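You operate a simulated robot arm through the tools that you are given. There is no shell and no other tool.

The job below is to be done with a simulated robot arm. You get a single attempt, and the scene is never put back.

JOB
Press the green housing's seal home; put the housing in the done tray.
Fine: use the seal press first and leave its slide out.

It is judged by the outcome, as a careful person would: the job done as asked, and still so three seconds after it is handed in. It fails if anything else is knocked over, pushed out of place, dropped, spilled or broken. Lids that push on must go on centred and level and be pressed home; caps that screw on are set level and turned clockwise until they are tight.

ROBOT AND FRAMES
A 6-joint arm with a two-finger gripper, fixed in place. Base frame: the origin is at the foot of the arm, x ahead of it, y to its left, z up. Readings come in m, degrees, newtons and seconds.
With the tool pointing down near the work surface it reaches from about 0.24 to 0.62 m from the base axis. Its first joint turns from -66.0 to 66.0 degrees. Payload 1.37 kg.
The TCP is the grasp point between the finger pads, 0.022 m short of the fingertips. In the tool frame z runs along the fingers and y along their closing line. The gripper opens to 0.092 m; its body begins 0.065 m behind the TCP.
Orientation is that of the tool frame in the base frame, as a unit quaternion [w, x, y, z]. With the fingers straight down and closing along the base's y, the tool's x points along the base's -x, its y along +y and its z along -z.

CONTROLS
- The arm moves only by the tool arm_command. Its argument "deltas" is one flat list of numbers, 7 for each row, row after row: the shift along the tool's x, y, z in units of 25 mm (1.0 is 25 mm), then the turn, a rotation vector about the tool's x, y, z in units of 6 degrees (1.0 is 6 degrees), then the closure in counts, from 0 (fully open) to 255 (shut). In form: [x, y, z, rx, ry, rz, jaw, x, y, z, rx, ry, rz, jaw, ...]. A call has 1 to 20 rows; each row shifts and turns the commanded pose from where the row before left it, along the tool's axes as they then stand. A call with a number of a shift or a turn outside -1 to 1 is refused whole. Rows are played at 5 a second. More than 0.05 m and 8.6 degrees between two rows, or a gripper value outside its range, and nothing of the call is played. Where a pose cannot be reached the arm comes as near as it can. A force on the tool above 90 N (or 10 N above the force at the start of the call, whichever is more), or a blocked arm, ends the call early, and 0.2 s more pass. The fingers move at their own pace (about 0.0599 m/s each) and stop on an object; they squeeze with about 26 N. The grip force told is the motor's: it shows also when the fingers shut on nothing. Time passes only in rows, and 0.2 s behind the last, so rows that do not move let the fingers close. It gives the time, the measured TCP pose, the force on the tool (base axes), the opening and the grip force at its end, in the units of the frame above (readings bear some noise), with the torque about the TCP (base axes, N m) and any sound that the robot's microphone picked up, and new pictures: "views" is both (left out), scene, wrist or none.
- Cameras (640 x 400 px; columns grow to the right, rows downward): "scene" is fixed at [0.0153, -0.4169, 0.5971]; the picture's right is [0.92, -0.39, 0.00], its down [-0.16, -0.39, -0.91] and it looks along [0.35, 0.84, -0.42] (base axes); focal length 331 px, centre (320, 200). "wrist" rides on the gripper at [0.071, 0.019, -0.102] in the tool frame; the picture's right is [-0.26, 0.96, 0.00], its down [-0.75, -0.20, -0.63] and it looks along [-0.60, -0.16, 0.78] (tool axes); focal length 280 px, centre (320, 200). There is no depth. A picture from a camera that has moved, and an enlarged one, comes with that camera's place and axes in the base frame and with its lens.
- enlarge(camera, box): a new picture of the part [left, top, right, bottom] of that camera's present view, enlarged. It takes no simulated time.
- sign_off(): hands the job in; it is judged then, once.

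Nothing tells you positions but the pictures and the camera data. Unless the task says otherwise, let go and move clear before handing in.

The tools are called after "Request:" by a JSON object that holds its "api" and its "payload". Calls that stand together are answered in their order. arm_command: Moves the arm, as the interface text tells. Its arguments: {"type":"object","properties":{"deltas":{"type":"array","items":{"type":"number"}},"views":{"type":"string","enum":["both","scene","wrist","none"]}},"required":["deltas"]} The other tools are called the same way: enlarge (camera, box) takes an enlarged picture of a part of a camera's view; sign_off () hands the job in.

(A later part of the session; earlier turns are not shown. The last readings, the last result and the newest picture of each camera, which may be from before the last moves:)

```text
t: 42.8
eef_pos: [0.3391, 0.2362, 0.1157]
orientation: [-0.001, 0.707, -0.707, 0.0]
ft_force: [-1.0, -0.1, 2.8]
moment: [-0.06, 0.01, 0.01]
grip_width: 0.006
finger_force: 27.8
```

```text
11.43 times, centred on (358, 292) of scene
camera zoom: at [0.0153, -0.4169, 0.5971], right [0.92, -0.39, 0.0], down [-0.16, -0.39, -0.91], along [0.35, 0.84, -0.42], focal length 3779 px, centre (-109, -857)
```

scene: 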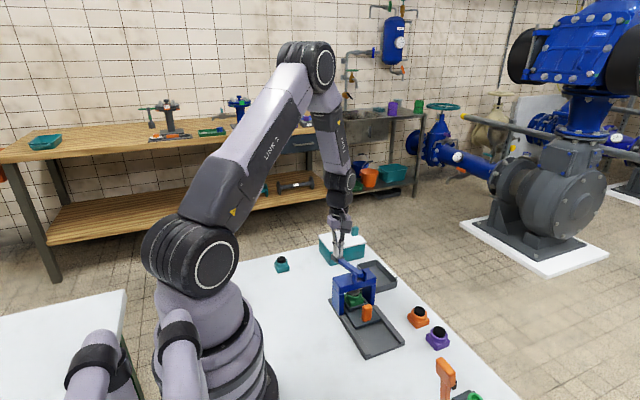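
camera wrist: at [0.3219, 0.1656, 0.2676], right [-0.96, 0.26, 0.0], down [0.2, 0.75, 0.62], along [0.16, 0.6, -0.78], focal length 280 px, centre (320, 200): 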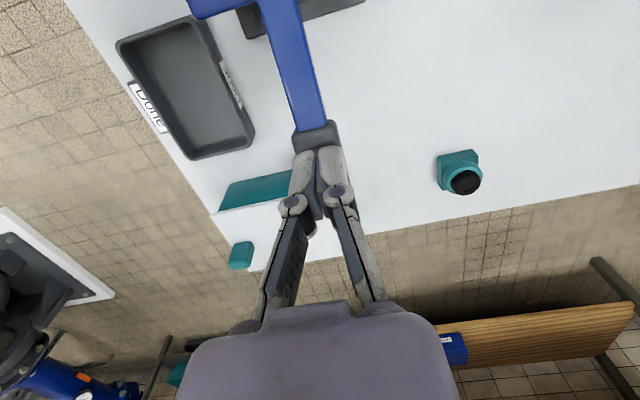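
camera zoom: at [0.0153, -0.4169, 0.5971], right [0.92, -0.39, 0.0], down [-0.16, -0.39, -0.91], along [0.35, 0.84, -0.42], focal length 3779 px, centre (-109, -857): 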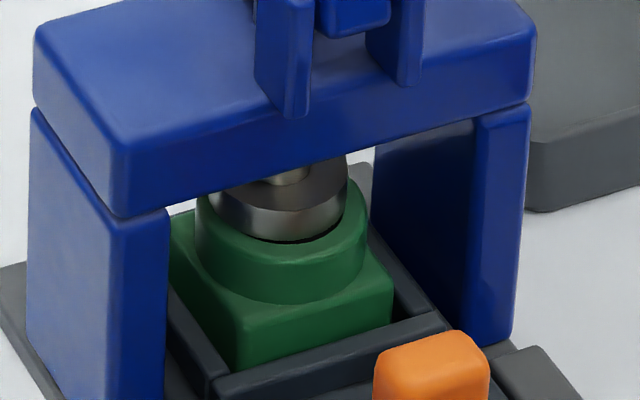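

The ram has pushed the seal nearly flush. I'll continue until the force rises firmly.

Request:
{"api": "arm_command", "payload": {"deltas": [0, 0, 0.1, 0, 0, 0, 255, 0, 0, 0.1, 0, 0, 0, 255, 0, 0, 0, 0, 0, 0, 255], "views": "none"}}

Request:
{"api": "enlarge", "payload": {"camera": "scene", "box": [335, 275, 380, 310]}}

```text
t: 43.6
eef_pos: [0.3415, 0.2364, 0.1115]
orientation: [0.002, -0.707, 0.707, 0.0]
ft_force: [-8.6, -2.2, 39.7]
moment: [-0.35, 0.25, -0.03]
grip_width: 0.0058
finger_force: 28.1
```

```text
11.43 times, centred on (358, 292) of scene
camera zoom: at [0.0151, -0.417, 0.597], right [0.92, -0.39, 0.0], down [-0.16, -0.39, -0.91], along [0.35, 0.84, -0.42], focal length 3779 px, centre (-109, -857)
```

zoom: 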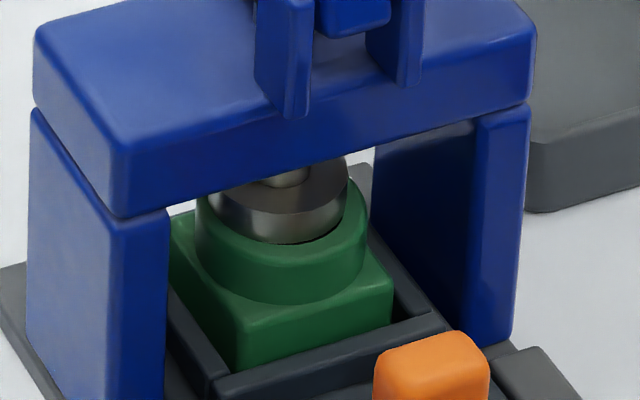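

Resistance has begun (≈40 N). I'll press on a little more in fine steps, staying under the limit.

Request:
{"api": "arm_command", "payload": {"deltas": [0, 0, 0.04, 0, 0, 0, 255, 0, 0, 0, 0, 0, 0, 255], "views": "none"}}

Request:
{"api": "arm_command", "payload": {"deltas": [0, 0, 0.04, 0, 0, 0, 255, 0, 0, 0, 0, 0, 0, 255], "views": "none"}}

Request:
{"api": "enlarge", "payload": {"camera": "scene", "box": [335, 275, 380, 310]}}

```text
t: 44.2
eef_pos: [0.3409, 0.2358, 0.1124]
orientation: [0.001, -0.707, 0.707, -0.001]
ft_force: [-15.0, -4.3, 53.6]
moment: [-0.49, 0.29, -0.08]
grip_width: 0.0062
finger_force: 28.1
```

```text
t: 44.8
eef_pos: [0.3416, 0.2365, 0.1105]
orientation: [0.002, -0.707, 0.707, 0.001]
ft_force: [-15.1, -2.2, 61.5]
moment: [-0.51, 0.34, -0.12]
grip_width: 0.0061
finger_force: 28.0
```

```text
11.43 times, centred on (358, 292) of scene
camera zoom: at [0.015, -0.4171, 0.597], right [0.92, -0.39, 0.0], down [-0.16, -0.39, -0.91], along [0.35, 0.84, -0.42], focal length 3779 px, centre (-109, -857)
```

zoom: 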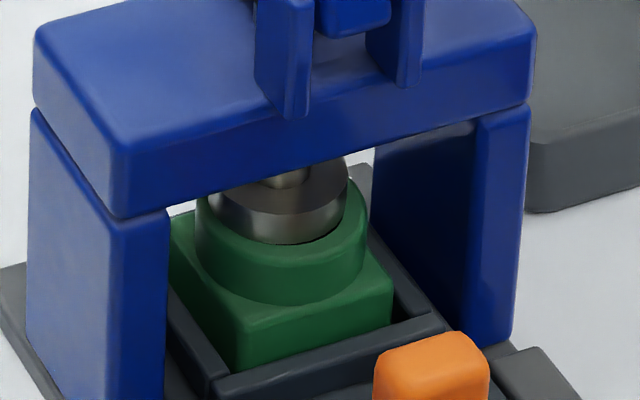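

The press has bottomed out at about 61 N; I'll hold with one last small increment, then lift off.

Request:
{"api": "arm_command", "payload": {"deltas": [0, 0, 0.04, 0, 0, 0, 255, 0, 0, 0, 0, 0, 0, 255, 0, 0, 0, 0, 0, 0, 255, 0, 0, 0, 0, 0, 0, 255], "views": "both"}}

Request:
{"api": "enlarge", "payload": {"camera": "wrist", "box": [230, 60, 410, 240]}}

Request:
{"api": "enlarge", "payload": {"camera": "scene", "box": [310, 220, 390, 310]}}

```text
t: 45.8
eef_pos: [0.3417, 0.2372, 0.1093]
orientation: [0.003, -0.707, 0.707, -0.001]
ft_force: [-18.2, 1.5, 72.0]
moment: [-0.53, 0.39, -0.12]
grip_width: 0.0062
finger_force: 28.4
camera wrist: at [0.3231, 0.1663, 0.211], right [-0.96, 0.26, 0.0], down [0.2, 0.75, 0.63], along [0.17, 0.61, -0.78], focal length 280 px, centre (320, 200)
```

scene: 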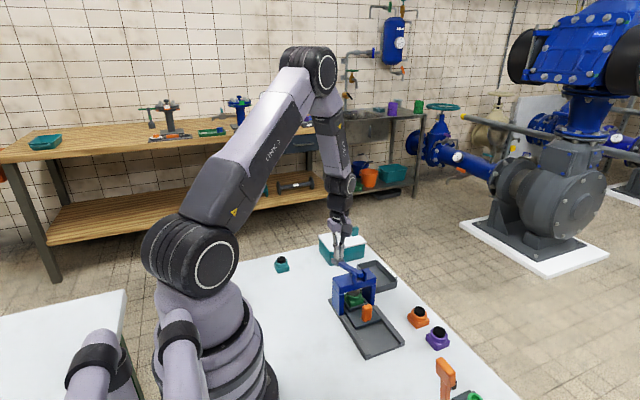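
wrist: 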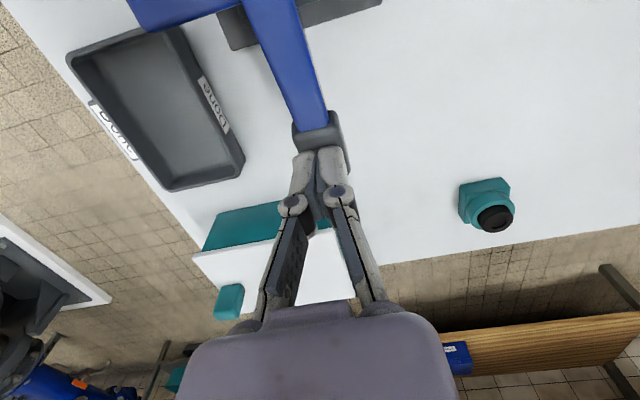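

```text
2.22 times, centred on (320, 150) of wrist
camera zoom: at [0.3231, 0.1663, 0.211], right [-0.96, 0.26, 0.0], down [0.2, 0.75, 0.63], along [0.17, 0.61, -0.78], focal length 623 px, centre (320, 311)
```

zoom: 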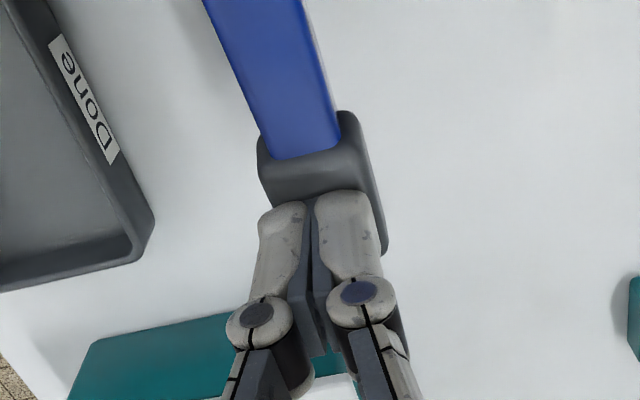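

```text
4.44 times, centred on (350, 265) of scene
camera zoom: at [0.015, -0.4171, 0.5969], right [0.92, -0.39, 0.0], down [-0.16, -0.39, -0.91], along [0.35, 0.84, -0.42], focal length 1470 px, centre (187, -89)
```

zoom: 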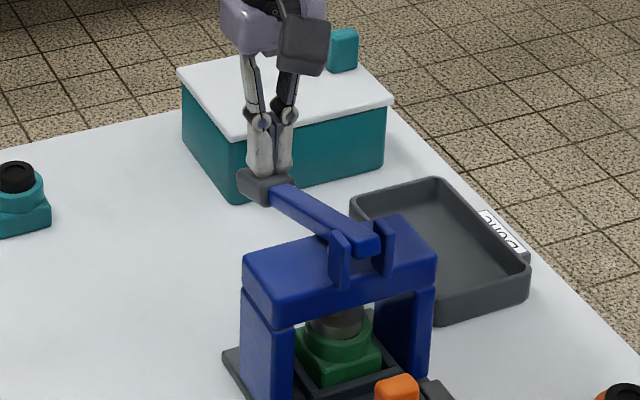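

The lever is hard down (72 N). I'll now raise slowly and see whether the lever follows back up.

Request:
{"api": "arm_command", "payload": {"deltas": [0, 0, -0.2, 0, 0, 0, 255, 0, 0, -0.2, 0, 0, 0, 255, 0, 0, -0.2, 0, 0, 0, 255, 0, 0, -0.2, 0, 0, 0, 255, 0, 0, -0.2, 0, 0, 0, 255, 0, 0, -0.2, 0, 0, 0, 255, 0, 0, -0.2, 0, 0, 0, 255, 0, 0, -0.2, 0, 0, 0, 255, 0, 0, 0, 0, 0, 0, 255], "views": "both"}}

Request:
{"api": "enlarge", "payload": {"camera": "scene", "box": [310, 220, 390, 310]}}

```text
t: 47.8
eef_pos: [0.3401, 0.2359, 0.148]
orientation: [0.0, 0.707, -0.707, 0.0]
ft_force: [0.0, -0.7, 1.0]
moment: [-0.07, 0.04, 0.0]
grip_width: 0.0062
finger_force: 27.7
camera wrist: at [0.3217, 0.1646, 0.2479], right [-0.96, 0.26, 0.0], down [0.21, 0.75, 0.62], along [0.16, 0.6, -0.78], focal length 280 px, centre (320, 200)
```

scene: 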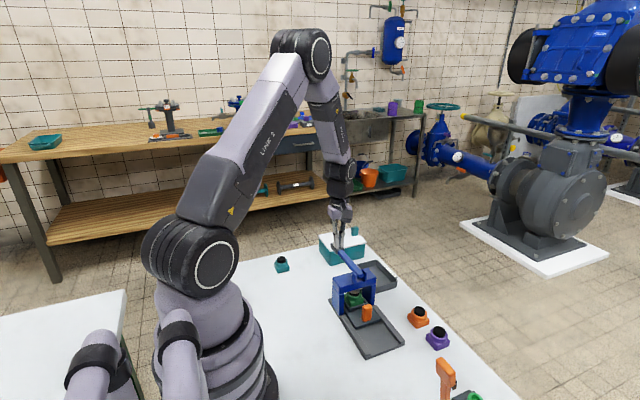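
wrist: 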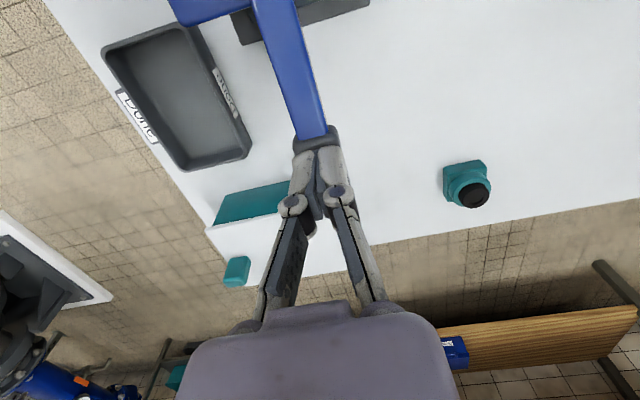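

```text
4.44 times, centred on (350, 265) of scene
camera zoom: at [0.0153, -0.4169, 0.5971], right [0.92, -0.39, 0.0], down [-0.16, -0.39, -0.91], along [0.35, 0.84, -0.42], focal length 1470 px, centre (187, -89)
```

zoom: 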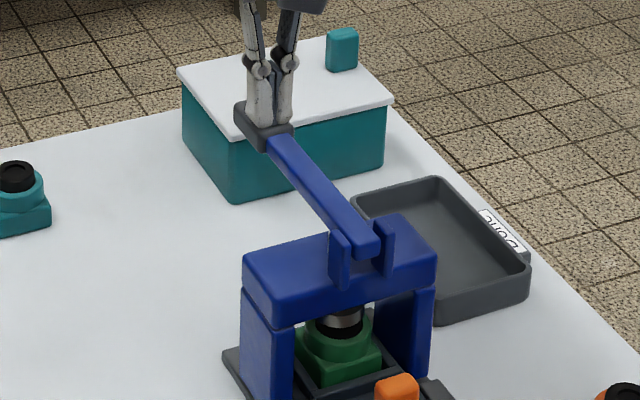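

The lever springs back with the fingers. I'll keep raising to clear it, then inspect the seal.

Request:
{"api": "arm_command", "payload": {"deltas": [0, 0, -0.2, 0, 0, 0, 255, 0, 0, -0.2, 0, 0, 0, 255, 0, 0, -0.2, 0, 0, 0, 255, 0, 0, -0.2, 0, 0, 0, 255, 0, 0, -0.3, 0, 0, 0, 255, 0, 0, -0.5, 0, 0, 0, 255, 0, 0, -0.8, 0, 0, 0, 255, 0, 0, -1, 0, 0, 0, 255, 0, 0, -1, 0, 0, 0, 255, 0, 0, 0, 0, 0, 0, 255], "views": "both"}}

Request:
{"api": "enlarge", "payload": {"camera": "scene", "box": [310, 220, 390, 310]}}

Request:
{"api": "enlarge", "payload": {"camera": "scene", "box": [335, 275, 380, 310]}}

```text
t: 50.0
eef_pos: [0.3395, 0.2354, 0.258]
orientation: [0.0, -0.706, 0.708, 0.0]
ft_force: [0.7, 0.4, 0.3]
moment: [0.0, 0.03, -0.01]
grip_width: 0.0001
finger_force: 27.7
camera wrist: at [0.3215, 0.1654, 0.3594], right [-0.96, 0.26, 0.0], down [0.2, 0.75, 0.62], along [0.16, 0.6, -0.78], focal length 280 px, centre (320, 200)
```

scene: 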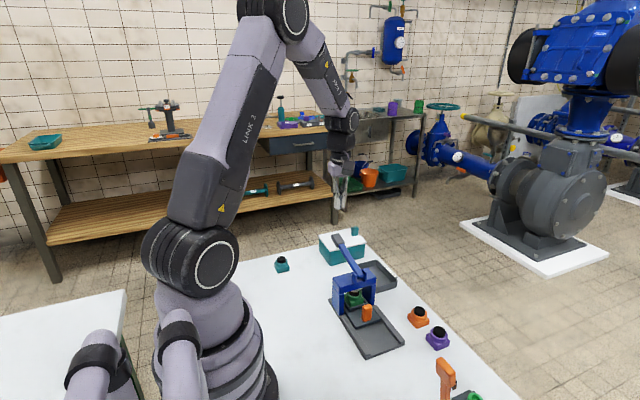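
wrist: 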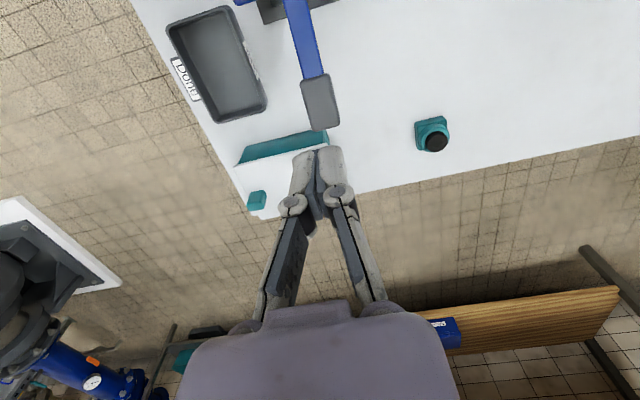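

```text
4.44 times, centred on (350, 265) of scene
camera zoom: at [0.0153, -0.4169, 0.5971], right [0.92, -0.39, 0.0], down [-0.16, -0.39, -0.91], along [0.35, 0.84, -0.42], focal length 1470 px, centre (187, -89)
```

zoom: 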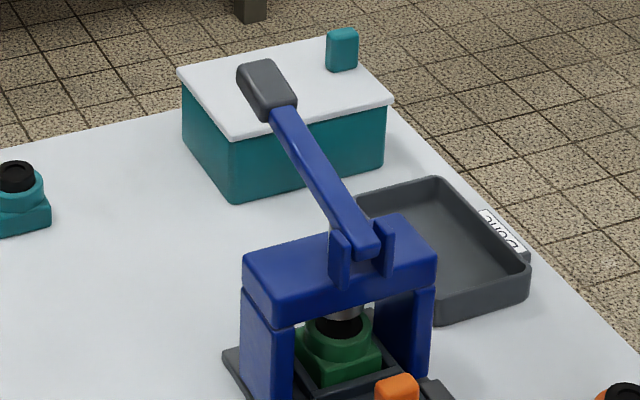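

```text
11.43 times, centred on (358, 292) of scene
camera zoom: at [0.0153, -0.4169, 0.5971], right [0.92, -0.39, 0.0], down [-0.16, -0.39, -0.91], along [0.35, 0.84, -0.42], focal length 3779 px, centre (-109, -857)
```

zoom: 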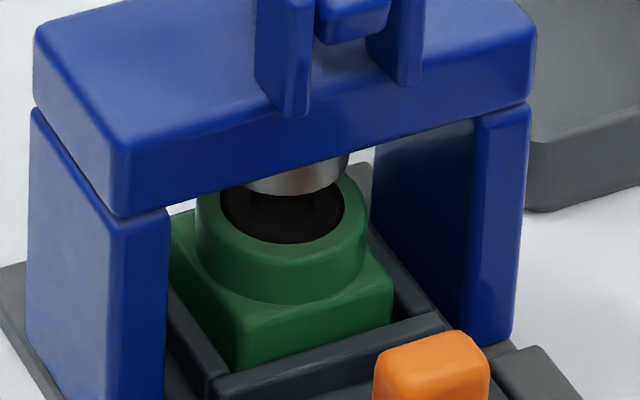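

The seal is now flush in the collar and the lever is back up. Next: return to the handle with the jaws part-open, to pull the slide out.

Request:
{"api": "arm_command", "payload": {"deltas": [1, 0, 0, 0, 0, 0, 255, 1, 0, 0, 0, 0, 0, 200, 1, 0, 0, 0, 0, 0, 130, 1, 0, 0, 0, 0, 0, 130, 1, 0, 0, 0, 0, 0, 130, 1, -0.04, 0, 0, 0, 0, 130, 0.11, 0, 0.9, 0, 0, 0, 130, 0, 0, 0.9, 0, 0, 0, 130, 0, 0, 0.9, 0, 0, 0, 130, 0, 0, 0.9, 0, 0, 0, 130, 0, 0, 0.9, 0, 0, 0, 130, 0, 0, 0.6, 0, 0, 0, 130, 0, 0, 0, 0, 0, 0, 130], "views": "both"}}

Request:
{"api": "enlarge", "payload": {"camera": "wrist", "box": [240, 60, 420, 240]}}

```text
t: 52.8
eef_pos: [0.3401, 0.083, 0.1288]
orientation: [0.0, -0.707, 0.708, 0.0]
ft_force: [-0.2, 0.2, -1.0]
moment: [0.02, 0.02, -0.02]
grip_width: 0.0451
finger_force: 0.0
camera wrist: at [0.3223, 0.0119, 0.2305], right [-0.96, 0.26, 0.0], down [0.2, 0.75, 0.63], along [0.16, 0.6, -0.78], focal length 280 px, centre (320, 200)
```

scene: 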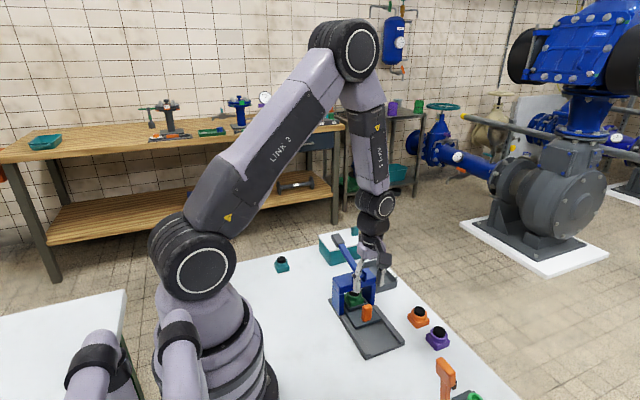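
wrist: 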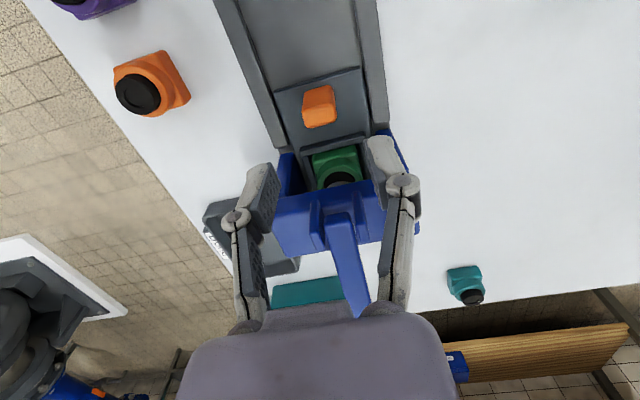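

```text
2.22 times, centred on (330, 150) of wrist
camera zoom: at [0.3223, 0.0119, 0.2305], right [-0.96, 0.26, 0.0], down [0.2, 0.75, 0.63], along [0.16, 0.6, -0.78], focal length 623 px, centre (298, 311)
```

zoom: 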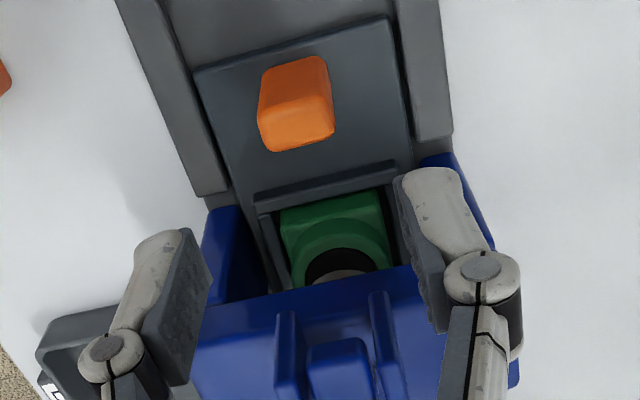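

The handle is at the same relative spot as before. Descending and gripping it.

Request:
{"api": "arm_command", "payload": {"deltas": [0, 0, 0.75, 0, 0, 0, 130, 0, 0, 0.75, 0, 0, 0, 130, 0, 0, 0.75, 0, 0, 0, 130, 0, 0, 0.7, 0, 0, 0, 130, 0, 0, 0, 0, 0, 0, 130, 0, 0, 0, 0, 0, 0, 180, 0, 0, 0, 0, 0, 0, 255, 0, 0, 0, 0, 0, 0, 255, 0, 0, 0, 0, 0, 0, 255], "views": "both"}}

```text
t: 54.8
eef_pos: [0.3409, 0.0829, 0.0562]
orientation: [-0.001, -0.707, 0.707, 0.002]
ft_force: [-8.0, 0.6, 0.2]
moment: [0.02, 0.15, -0.03]
grip_width: 0.0219
finger_force: 28.3
camera wrist: at [0.3223, 0.0119, 0.1573], right [-0.96, 0.26, 0.0], down [0.21, 0.75, 0.62], along [0.16, 0.6, -0.78], focal length 280 px, centre (320, 200)
```

scene: 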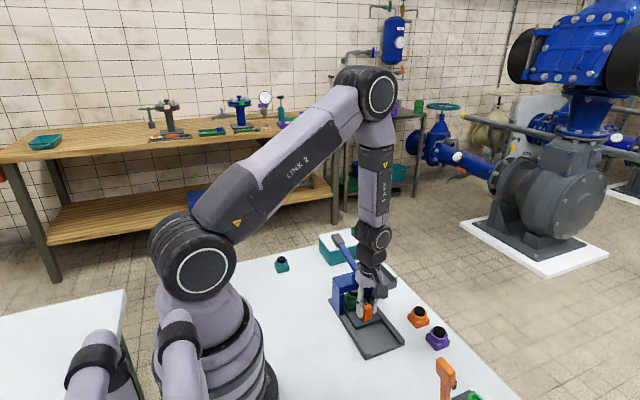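
wrist: 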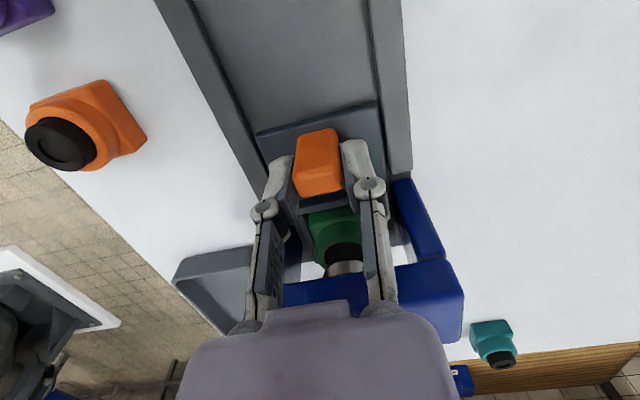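

Handle gripped. Pulling the slide out steadily.

Request:
{"api": "arm_command", "payload": {"deltas": [0.2, 0.03, 0, 0, 0, 0, 255, 0.3, 0, 0, 0, 0, 0, 255, 0.3, 0, 0, 0, 0, 0, 255, 0.3, 0, 0, 0, 0, 0, 255, 0.3, 0, 0, 0, 0, 0, 255, 0.3, 0, 0, 0, 0, 0, 255, 0, 0, 0, 0, 0, 0, 255], "views": "both"}}

Request:
{"api": "enlarge", "payload": {"camera": "scene", "box": [330, 250, 420, 350]}}

```text
t: 56.4
eef_pos: [0.3416, 0.0397, 0.0558]
orientation: [0.0, -0.707, 0.707, 0.0]
ft_force: [-9.6, -0.1, 27.0]
moment: [-0.06, 0.21, -0.03]
grip_width: 0.0218
finger_force: 27.9
camera wrist: at [0.3219, -0.0306, 0.1572], right [-0.96, 0.26, 0.0], down [0.2, 0.75, 0.62], along [0.16, 0.6, -0.78], focal length 280 px, centre (320, 200)
```

scene: 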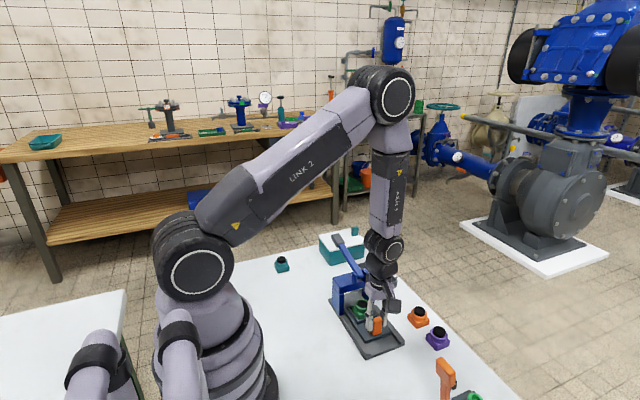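
wrist: 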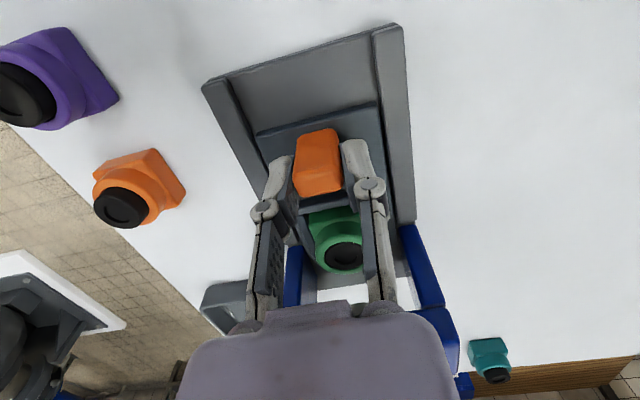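

```text
4.00 times, centred on (375, 300) of scene
camera zoom: at [0.0152, -0.417, 0.5971], right [0.92, -0.39, 0.0], down [-0.16, -0.39, -0.91], along [0.35, 0.84, -0.42], focal length 1322 px, centre (100, -200)
```

zoom: 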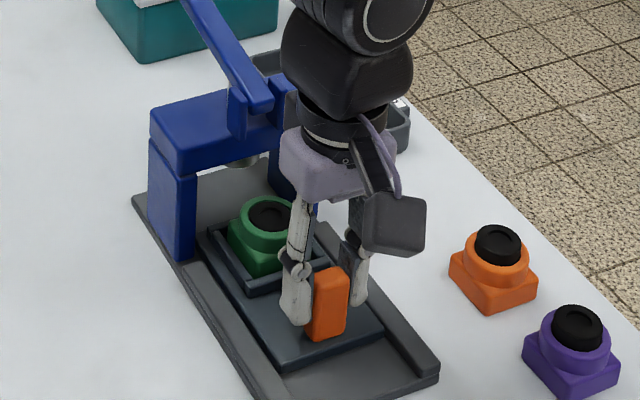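

The seal is clearly flush. There's some vertical load, so I'll ease up slightly while continuing to pull.

Request:
{"api": "arm_command", "payload": {"deltas": [0, 0.03, -0.08, 0, 0, 0, 255, 0.3, 0, 0, 0, 0, 0, 255, 0.3, 0, 0, 0, 0, 0, 255, 0, 0, 0, 0, 0, 0, 255], "views": "none"}}

```text
t: 57.4
eef_pos: [0.3396, 0.0251, 0.0572]
orientation: [-0.001, 0.707, -0.707, 0.0]
ft_force: [5.8, 0.7, -27.7]
moment: [0.03, -0.08, 0.0]
grip_width: 0.0219
finger_force: 27.8
```

Request:
{"api": "arm_command", "payload": {"deltas": [0, -0.015, 0.04, 0, 0, 0, 255, 0, 0, 0, 0, 0, 0, 255], "views": "none"}}

```text
t: 58.0
eef_pos: [0.3399, 0.0251, 0.058]
orientation: [0.0, 0.707, -0.707, 0.0]
ft_force: [3.0, 0.5, 3.3]
moment: [-0.06, -0.07, 0.06]
grip_width: 0.0219
finger_force: 28.7
```

Loads are near zero now. Continuing the pull to the out-stop.

Request:
{"api": "arm_command", "payload": {"deltas": [0.3, 0, 0, 0, 0, 0, 255, 0.3, 0, 0, 0, 0, 0, 255, 0.3, 0, 0, 0, 0, 0, 255, 0.3, 0, 0, 0, 0, 0, 255, 0, 0, 0, 0, 0, 0, 255], "views": "none"}}

```text
t: 59.2
eef_pos: [0.3401, -0.005, 0.0566]
orientation: [0.001, -0.707, 0.707, -0.001]
ft_force: [0.5, -0.7, 26.0]
moment: [-0.06, -0.01, 0.06]
grip_width: 0.022
finger_force: 28.0
```

Request:
{"api": "arm_command", "payload": {"deltas": [0.1, 0, -0.035, 0, 0, 0, 255, 0.1, 0, 0, 0, 0, 0, 255, 0, 0, 0, 0, 0, 0, 255], "views": "none"}}

Request:
{"api": "arm_command", "payload": {"deltas": [0.06, 0, 0, 0, 0, 0, 255, 0, 0, 0, 0, 0, 0, 255], "views": "none"}}

```text
t: 60.0
eef_pos: [0.34, -0.01, 0.0561]
orientation: [0.0, -0.706, 0.708, 0.0]
ft_force: [9.3, 0.1, -14.1]
moment: [0.01, -0.22, 0.04]
grip_width: 0.0219
finger_force: 28.3
```

```text
t: 60.6
eef_pos: [0.3396, -0.0112, 0.0569]
orientation: [0.0, -0.707, 0.707, -0.001]
ft_force: [13.3, -0.4, -27.6]
moment: [0.08, -0.2, 0.06]
grip_width: 0.0218
finger_force: 27.6
```

Request:
{"api": "arm_command", "payload": {"deltas": [0, -0.04, 0.03, 0, 0, 0, 255, 0.05, 0, 0, 0, 0, 0, 255, 0, 0, 0, 0, 0, 0, 255], "views": "none"}}

Request:
{"api": "arm_command", "payload": {"deltas": [0.06, 0, 0, 0, 0, 0, 255, 0, 0, 0, 0, 0, 0, 255], "views": "both"}}

Request:
{"api": "enlarge", "payload": {"camera": "scene", "box": [330, 260, 420, 360]}}

```text
t: 61.4
eef_pos: [0.3394, -0.0121, 0.0559]
orientation: [0.001, 0.707, -0.707, -0.002]
ft_force: [1.3, 21.9, 2.2]
moment: [0.38, -0.04, -0.07]
grip_width: 0.0219
finger_force: 28.2
```

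```text
t: 62.0
eef_pos: [0.3408, -0.014, 0.0578]
orientation: [0.0, 0.707, -0.707, 0.0]
ft_force: [1.8, 27.6, -2.3]
moment: [0.52, -0.02, -0.01]
grip_width: 0.0217
finger_force: 28.1
camera wrist: at [0.3221, -0.0838, 0.1584], right [-0.97, 0.26, 0.0], down [0.2, 0.75, 0.62], along [0.16, 0.6, -0.78], focal length 280 px, centre (320, 200)
```

scene: 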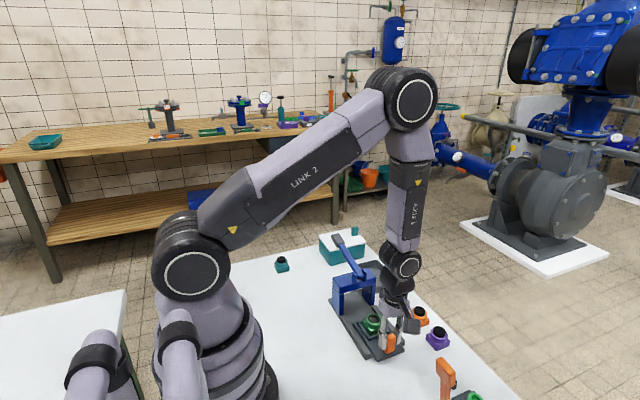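
wrist: 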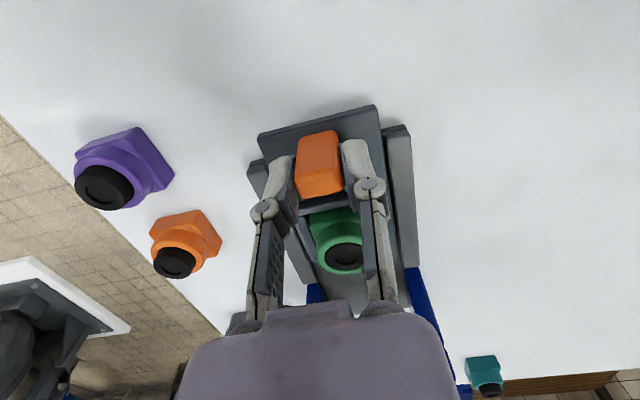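

```text
4.00 times, centred on (375, 310) of scene
camera zoom: at [0.0153, -0.417, 0.5971], right [0.92, -0.39, 0.0], down [-0.16, -0.39, -0.91], along [0.35, 0.84, -0.42], focal length 1322 px, centre (100, -240)
```

zoom: 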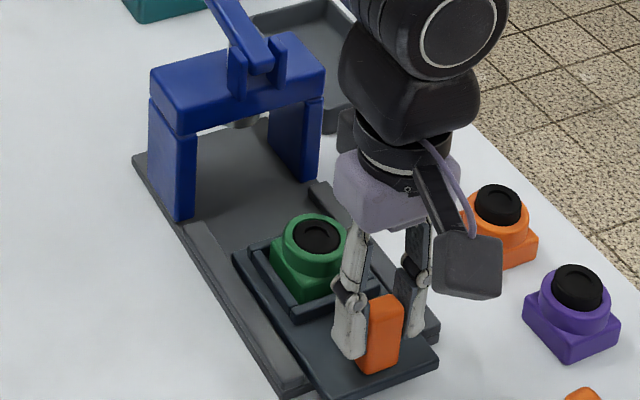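

The slide is fully out against its stop and the press hasn't moved. I'll relax the load, release the handle and rise.

Request:
{"api": "arm_command", "payload": {"deltas": [-0.09, 0, 0, 0, 0, 0, 255, 0, 0, 0, 0, 0, 0, 255], "views": "none"}}

Request:
{"api": "arm_command", "payload": {"deltas": [0, 0, 0, 0, 0, 0, 200, 0, 0, 0, 0, 0, 0, 95, 0, 0, 0, 0, 0, 0, 95, 0, 0, -0.7, 0, 0, 0, 95, 0, 0, -0.7, 0, 0, 0, 95, 0, 0, -0.8, 0, 0, 0, 95, 0, 0, -0.8, 0, 0, 0, 95, -0.8, 0, -0.4, 0, 0, 0, 95, -0.8, 0, 0, 0, 0, 0, 95, -0.88, 0, 0, 0, 0, 0, 95, 0, 0, 0, 0, 0, 0, 95], "views": "both"}}

Request:
{"api": "enlarge", "payload": {"camera": "wrist", "box": [240, 30, 400, 150]}}

Request:
{"api": "enlarge", "payload": {"camera": "scene", "box": [340, 290, 410, 360]}}

```text
t: 62.6
eef_pos: [0.3395, -0.0117, 0.0571]
orientation: [0.0, -0.706, 0.708, 0.0]
ft_force: [2.4, -1.7, -8.1]
moment: [-0.01, -0.04, -0.11]
grip_width: 0.0219
finger_force: 28.0
```

```text
t: 65.0
eef_pos: [0.341, 0.0494, 0.1438]
orientation: [0.0, 0.707, -0.707, -0.001]
ft_force: [0.3, -0.3, 0.7]
moment: [-0.02, -0.01, 0.0]
grip_width: 0.0577
finger_force: 0.1
camera wrist: at [0.3223, -0.0195, 0.2441], right [-0.96, 0.26, 0.0], down [0.2, 0.75, 0.62], along [0.16, 0.6, -0.78], focal length 280 px, centre (320, 200)
```

scene: 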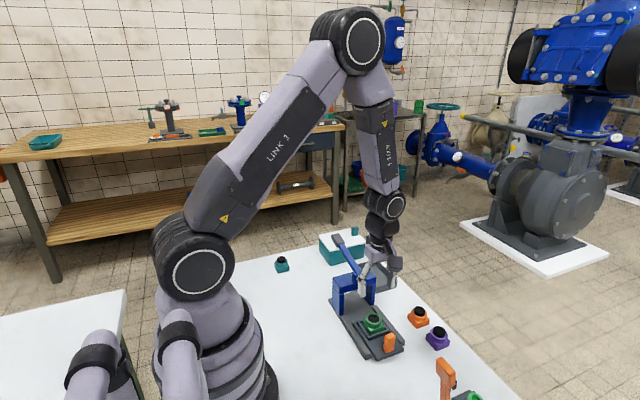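
wrist: 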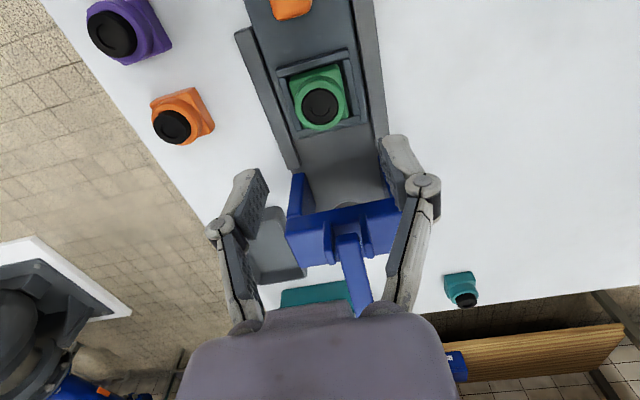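

```text
3.33 times, centred on (320, 90) of wrist
camera zoom: at [0.3223, -0.0195, 0.2441], right [-0.96, 0.26, 0.0], down [0.2, 0.75, 0.62], along [0.16, 0.6, -0.78], focal length 935 px, centre (320, 567)
```

zoom: 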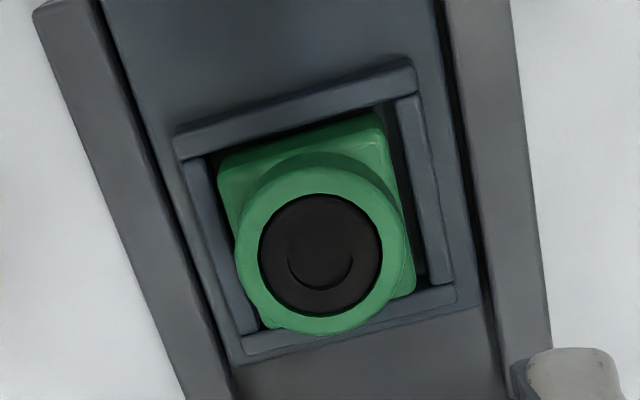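

```text
5.71 times, centred on (375, 325) of scene
camera zoom: at [0.0153, -0.4169, 0.5971], right [0.92, -0.39, 0.0], down [-0.16, -0.39, -0.91], along [0.35, 0.84, -0.42], focal length 1889 px, centre (6, -514)
```

zoom: 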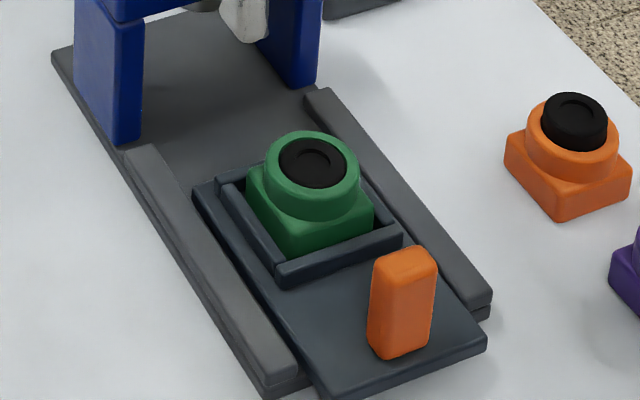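

The seal is flush in the collar. Now I'll descend over the housing (centre about (0.341, 0.051)) and grip it again.

Request:
{"api": "arm_command", "payload": {"deltas": [-0.04, 0, 0.9, 0, 0, 0, 95, 0, 0, 0.9, 0, 0, 0, 95, 0, 0, 0.9, 0, 0, 0, 95, 0, 0, 0.6, 0, 0, 0, 95, 0, 0, 0.25, 0, 0, 0, 95, 0, 0, 0.2, 0, 0, 0, 95, 0, 0, 0, 0, 0, 0, 95], "views": "both"}}

Request:
{"api": "enlarge", "payload": {"camera": "wrist", "box": [220, 70, 420, 230]}}

```text
t: 66.6
eef_pos: [0.3394, 0.0522, 0.0497]
orientation: [0.0, -0.707, 0.707, 0.0]
ft_force: [-0.7, 1.2, -0.5]
moment: [0.0, -0.04, -0.01]
grip_width: 0.0576
finger_force: 0.0
camera wrist: at [0.3228, -0.0189, 0.1498], right [-0.96, 0.26, 0.0], down [0.2, 0.75, 0.62], along [0.16, 0.6, -0.78], focal length 280 px, centre (320, 200)
```

scene: 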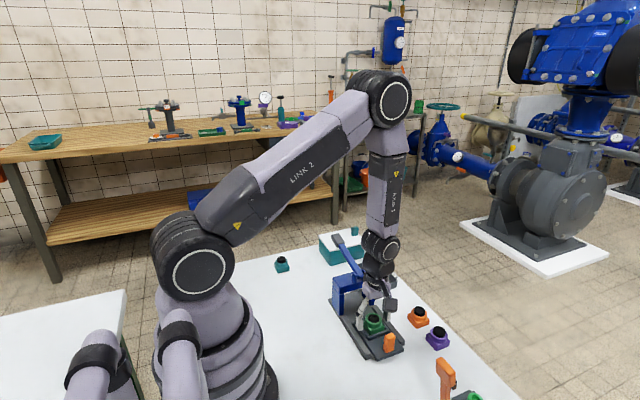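
wrist: 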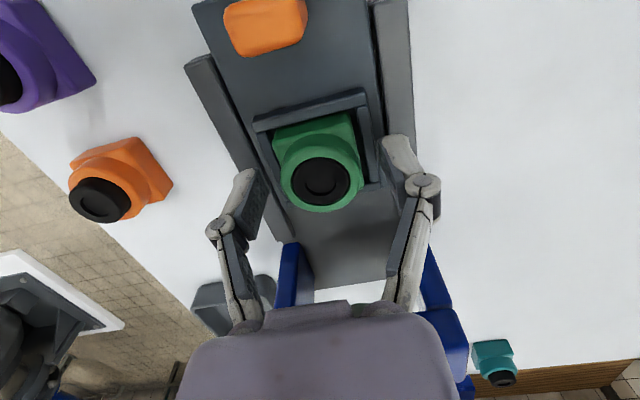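

```text
2.50 times, centred on (320, 150) of wrist
camera zoom: at [0.3228, -0.0189, 0.1498], right [-0.96, 0.26, 0.0], down [0.2, 0.75, 0.62], along [0.16, 0.6, -0.78], focal length 701 px, centre (320, 325)
```

zoom: 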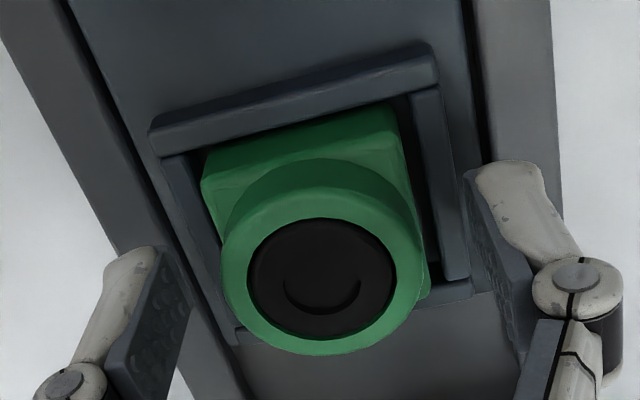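

Positioned well around the housing with no contact. Closing on it now and then lifting gently.

Request:
{"api": "arm_command", "payload": {"deltas": [0, 0, 0, 0, 0, 0, 130, 0, 0, 0, 0, 0, 0, 170, 0, 0, 0, 0, 0, 0, 255, 0, 0, 0, 0, 0, 0, 255, 0, 0, 0, 0, 0, 0, 255], "views": "none"}}

Request:
{"api": "arm_command", "payload": {"deltas": [0, 0, -0.3, 0, 0, 0, 255, 0, 0, -0.5, 0, 0, 0, 255, 0, 0, -0.7, 0, 0, 0, 255, 0, 0, -1, 0, 0, 0, 255, 0, 0, -1, 0, 0, 0, 255, 0, 0, -1, 0, 0, 0, 255, 0, 0, -1, 0, 0, 0, 255, 0, 0, 0, 0, 0, 0, 255], "views": "both"}}

Request:
{"api": "enlarge", "payload": {"camera": "wrist", "box": [230, 0, 410, 230]}}

```text
t: 67.8
eef_pos: [0.3407, 0.0526, 0.0481]
orientation: [0.0, 0.707, -0.707, 0.0]
ft_force: [0.1, 0.7, 0.0]
moment: [0.01, 0.01, 0.03]
grip_width: 0.0375
finger_force: 26.0
```

```text
t: 69.6
eef_pos: [0.3402, 0.052, 0.1863]
orientation: [0.0, -0.707, 0.707, 0.0]
ft_force: [0.7, 0.6, -2.2]
moment: [0.0, 0.03, -0.01]
grip_width: 0.0377
finger_force: 25.9
camera wrist: at [0.3218, -0.0189, 0.2878], right [-0.96, 0.26, 0.0], down [0.2, 0.75, 0.62], along [0.16, 0.6, -0.78], focal length 280 px, centre (320, 200)
```

scene: 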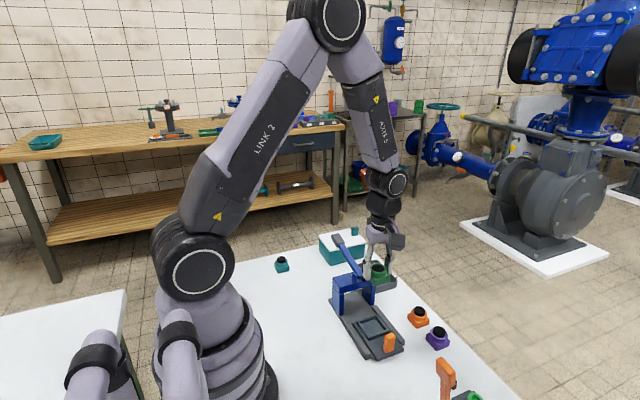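
wrist: 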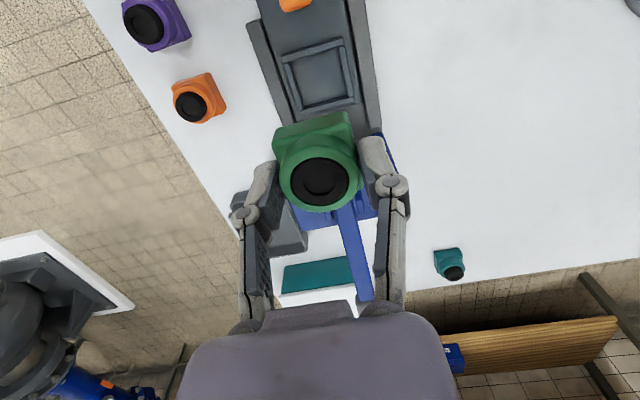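

```text
1.74 times, centred on (320, 115) of wrist
camera zoom: at [0.3218, -0.0189, 0.2878], right [-0.96, 0.26, 0.0], down [0.2, 0.75, 0.62], along [0.16, 0.6, -0.78], focal length 488 px, centre (320, 348)
```

zoom: 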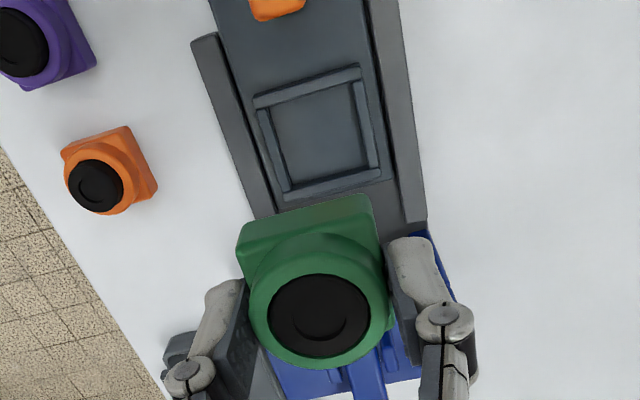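

The sealed housing is lifted and the slide is out and empty. I'll carry it high over to the Done tray (about x 0.42–0.485, y 0.165–0.27).

Request:
{"api": "arm_command", "payload": {"deltas": [0, 0, -0.9, 0, 0, 0, 255, 0, 0, -0.9, 0, 0, 0, 255, -0.931, -0.634, -0.166, 0, 0, 0, 255, -0.931, -0.634, -0.166, 0, 0, 0, 255, -0.931, -0.634, -0.166, 0, 0, 0, 255, -0.931, -0.634, -0.166, 0, 0, 0, 255, -0.931, -0.634, -0.166, 0, 0, 0, 255, -0.931, -0.634, -0.166, 0, 0, 0, 255, -0.931, -0.634, -0.166, 0, 0, 0, 255, 0, 0, 0, 0, 0, 0, 255], "views": "both"}}

Request:
{"api": "enlarge", "payload": {"camera": "wrist", "box": [230, 0, 410, 230]}}

```text
t: 71.8
eef_pos: [0.4524, 0.2148, 0.2601]
orientation: [0.0, -0.707, 0.707, 0.001]
ft_force: [-0.8, 0.5, -2.1]
moment: [-0.01, -0.01, 0.0]
grip_width: 0.0376
finger_force: 26.1
camera wrist: at [0.434, 0.1445, 0.361], right [-0.96, 0.26, 0.0], down [0.21, 0.75, 0.62], along [0.16, 0.6, -0.78], focal length 280 px, centre (320, 200)
```

scene: 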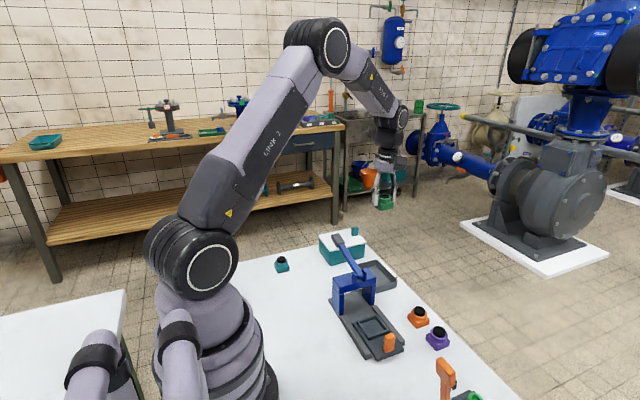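
wrist: 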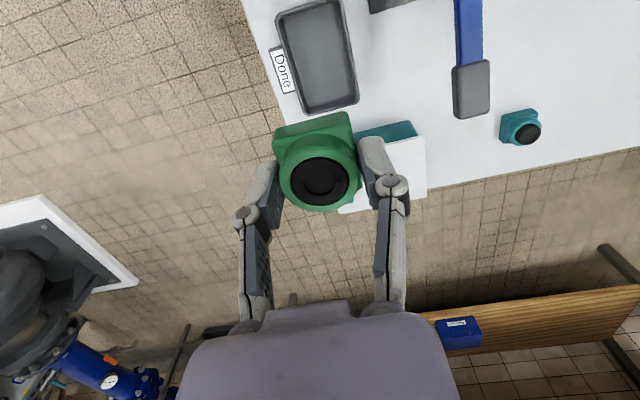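

```text
1.74 times, centred on (320, 115) of wrist
camera zoom: at [0.434, 0.1445, 0.361], right [-0.96, 0.26, 0.0], down [0.21, 0.75, 0.62], along [0.16, 0.6, -0.78], focal length 488 px, centre (320, 348)
```

zoom: 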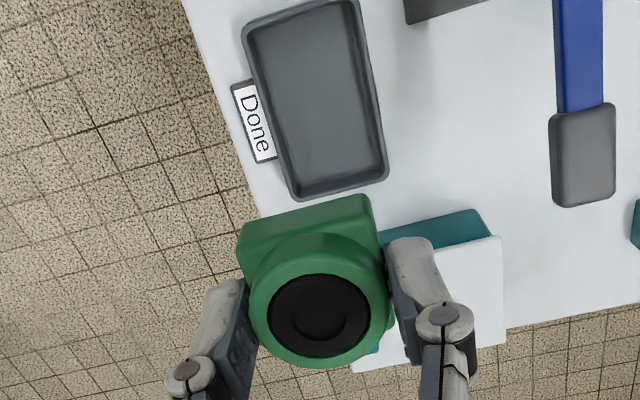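

Tray measured: centre about (0.4525, 0.219), inner about 55 × 94 mm. The fingers need to close along y to fit inside, so I'll yaw another -90° here at height (keeping the camera away from the press lever) and check it was reached.

Request:
{"api": "arm_command", "payload": {"deltas": [0, 0, 0, 0, 0, -1, 255, 0, 0, 0, 0, 0, -1, 255, 0, 0, 0, 0, 0, -1, 255, 0, 0, 0, 0, 0, -1, 255, 0, 0, 0, 0, 0, -1, 255, 0, 0, 0, 0, 0, -1, 255, 0, 0, 0, 0, 0, -1, 255, 0, 0, 0, 0, 0, -1, 255, 0, 0, 0, 0, 0, -1, 255, 0, 0, 0, 0, 0, -1, 255, 0, 0, 0, 0, 0, -1, 255, 0, 0, 0, 0, 0, -1, 255, 0, 0, 0, 0, 0, -1, 255, 0, 0, 0, 0, 0, -1, 255, 0, 0, 0, 0, 0, -1, 255, 0, 0, 0, 0, 0, 0, 255], "views": "both"}}

```text
t: 75.2
eef_pos: [0.4509, 0.2144, 0.2598]
orientation: [0.0, 1.0, 0.0, 0.0]
ft_force: [-0.1, 0.0, -1.1]
moment: [0.02, -0.02, -0.02]
grip_width: 0.0374
finger_force: 26.1
camera wrist: at [0.5231, 0.1955, 0.361], right [-0.26, -0.97, 0.0], down [-0.75, 0.2, 0.62], along [-0.6, 0.16, -0.78], focal length 280 px, centre (320, 200)
```

scene: 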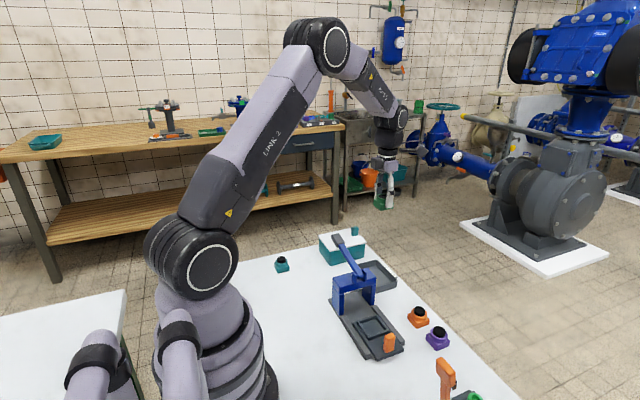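
wrist: 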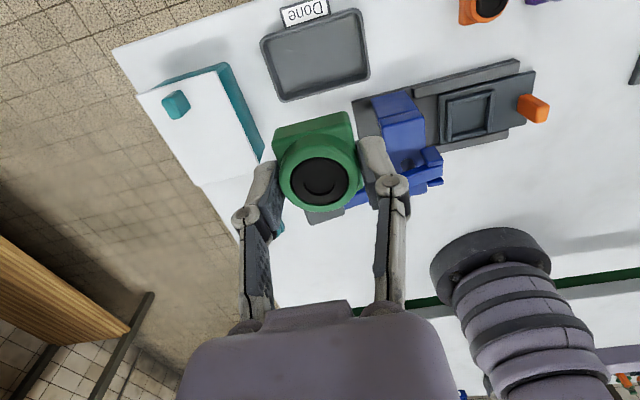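

Rotation reached cleanly; the camera is now on the +x side, away from the press. I'll descend over the tray centre, stopping above it to check.

Request:
{"api": "arm_command", "payload": {"deltas": [0.05, -0.1, 0.9, 0, 0, 0, 255, 0, 0, 0.9, 0, 0, 0, 255, 0, 0, 0.9, 0, 0, 0, 255, 0, 0, 0.9, 0, 0, 0, 255, 0, 0, 0.9, 0, 0, 0, 255, 0, 0, 0.9, 0, 0, 0, 255, 0, 0, 0.9, 0, 0, 0, 255, 0, 0, 0, 0, 0, 0, 255], "views": "both"}}

Request:
{"api": "enlarge", "payload": {"camera": "wrist", "box": [220, 0, 420, 230]}}

Request:
{"api": "enlarge", "payload": {"camera": "scene", "box": [335, 210, 425, 310]}}

```text
t: 77.0
eef_pos: [0.4532, 0.2177, 0.1021]
orientation: [0.0, 1.0, 0.001, 0.0]
ft_force: [-1.1, -0.3, -1.7]
moment: [-0.01, 0.01, -0.03]
grip_width: 0.0376
finger_force: 26.3
camera wrist: at [0.5246, 0.1979, 0.2035], right [-0.26, -0.96, 0.0], down [-0.75, 0.2, 0.62], along [-0.6, 0.16, -0.78], focal length 280 px, centre (320, 200)
```

scene: 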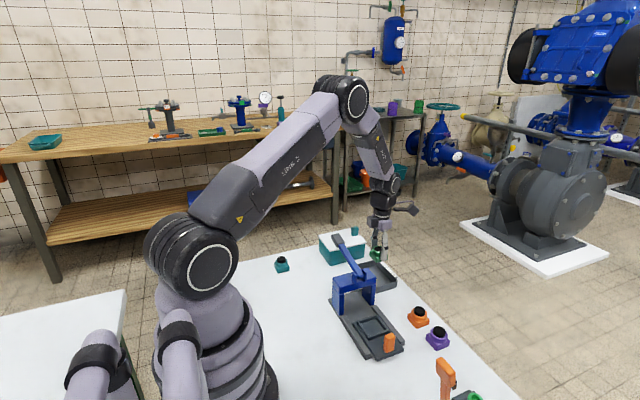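
wrist: 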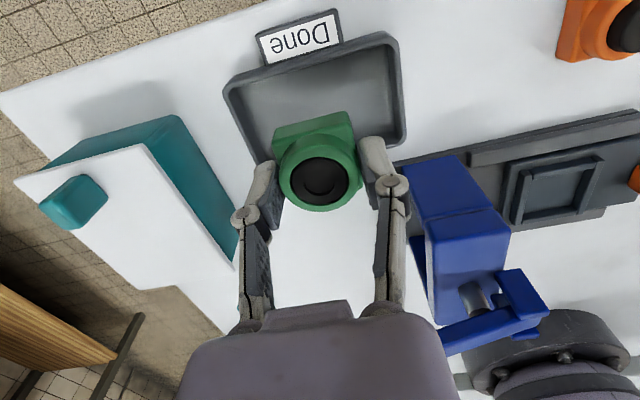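

```text
1.74 times, centred on (320, 115) of wrist
camera zoom: at [0.5246, 0.1979, 0.2035], right [-0.26, -0.96, 0.0], down [-0.75, 0.2, 0.62], along [-0.6, 0.16, -0.78], focal length 488 px, centre (320, 348)
```

zoom: 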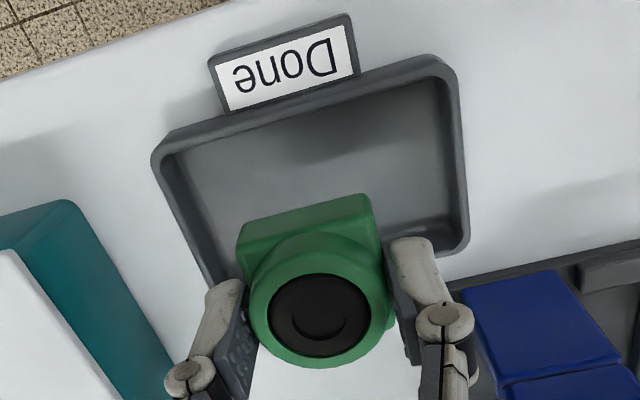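

```text
4.00 times, centred on (380, 260) of scene
camera zoom: at [0.0153, -0.4169, 0.5971], right [0.92, -0.39, 0.0], down [-0.16, -0.39, -0.91], along [0.35, 0.84, -0.42], focal length 1322 px, centre (80, -40)
```

zoom: 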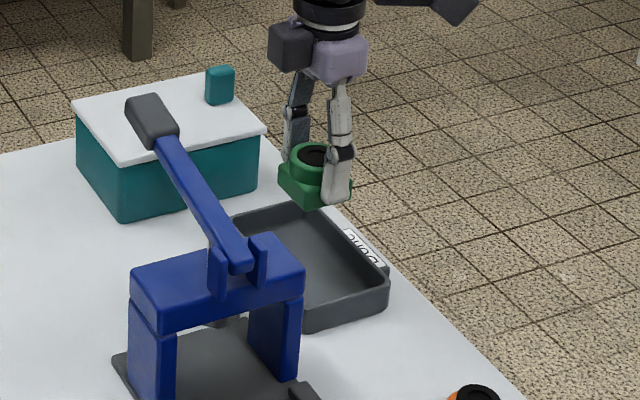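

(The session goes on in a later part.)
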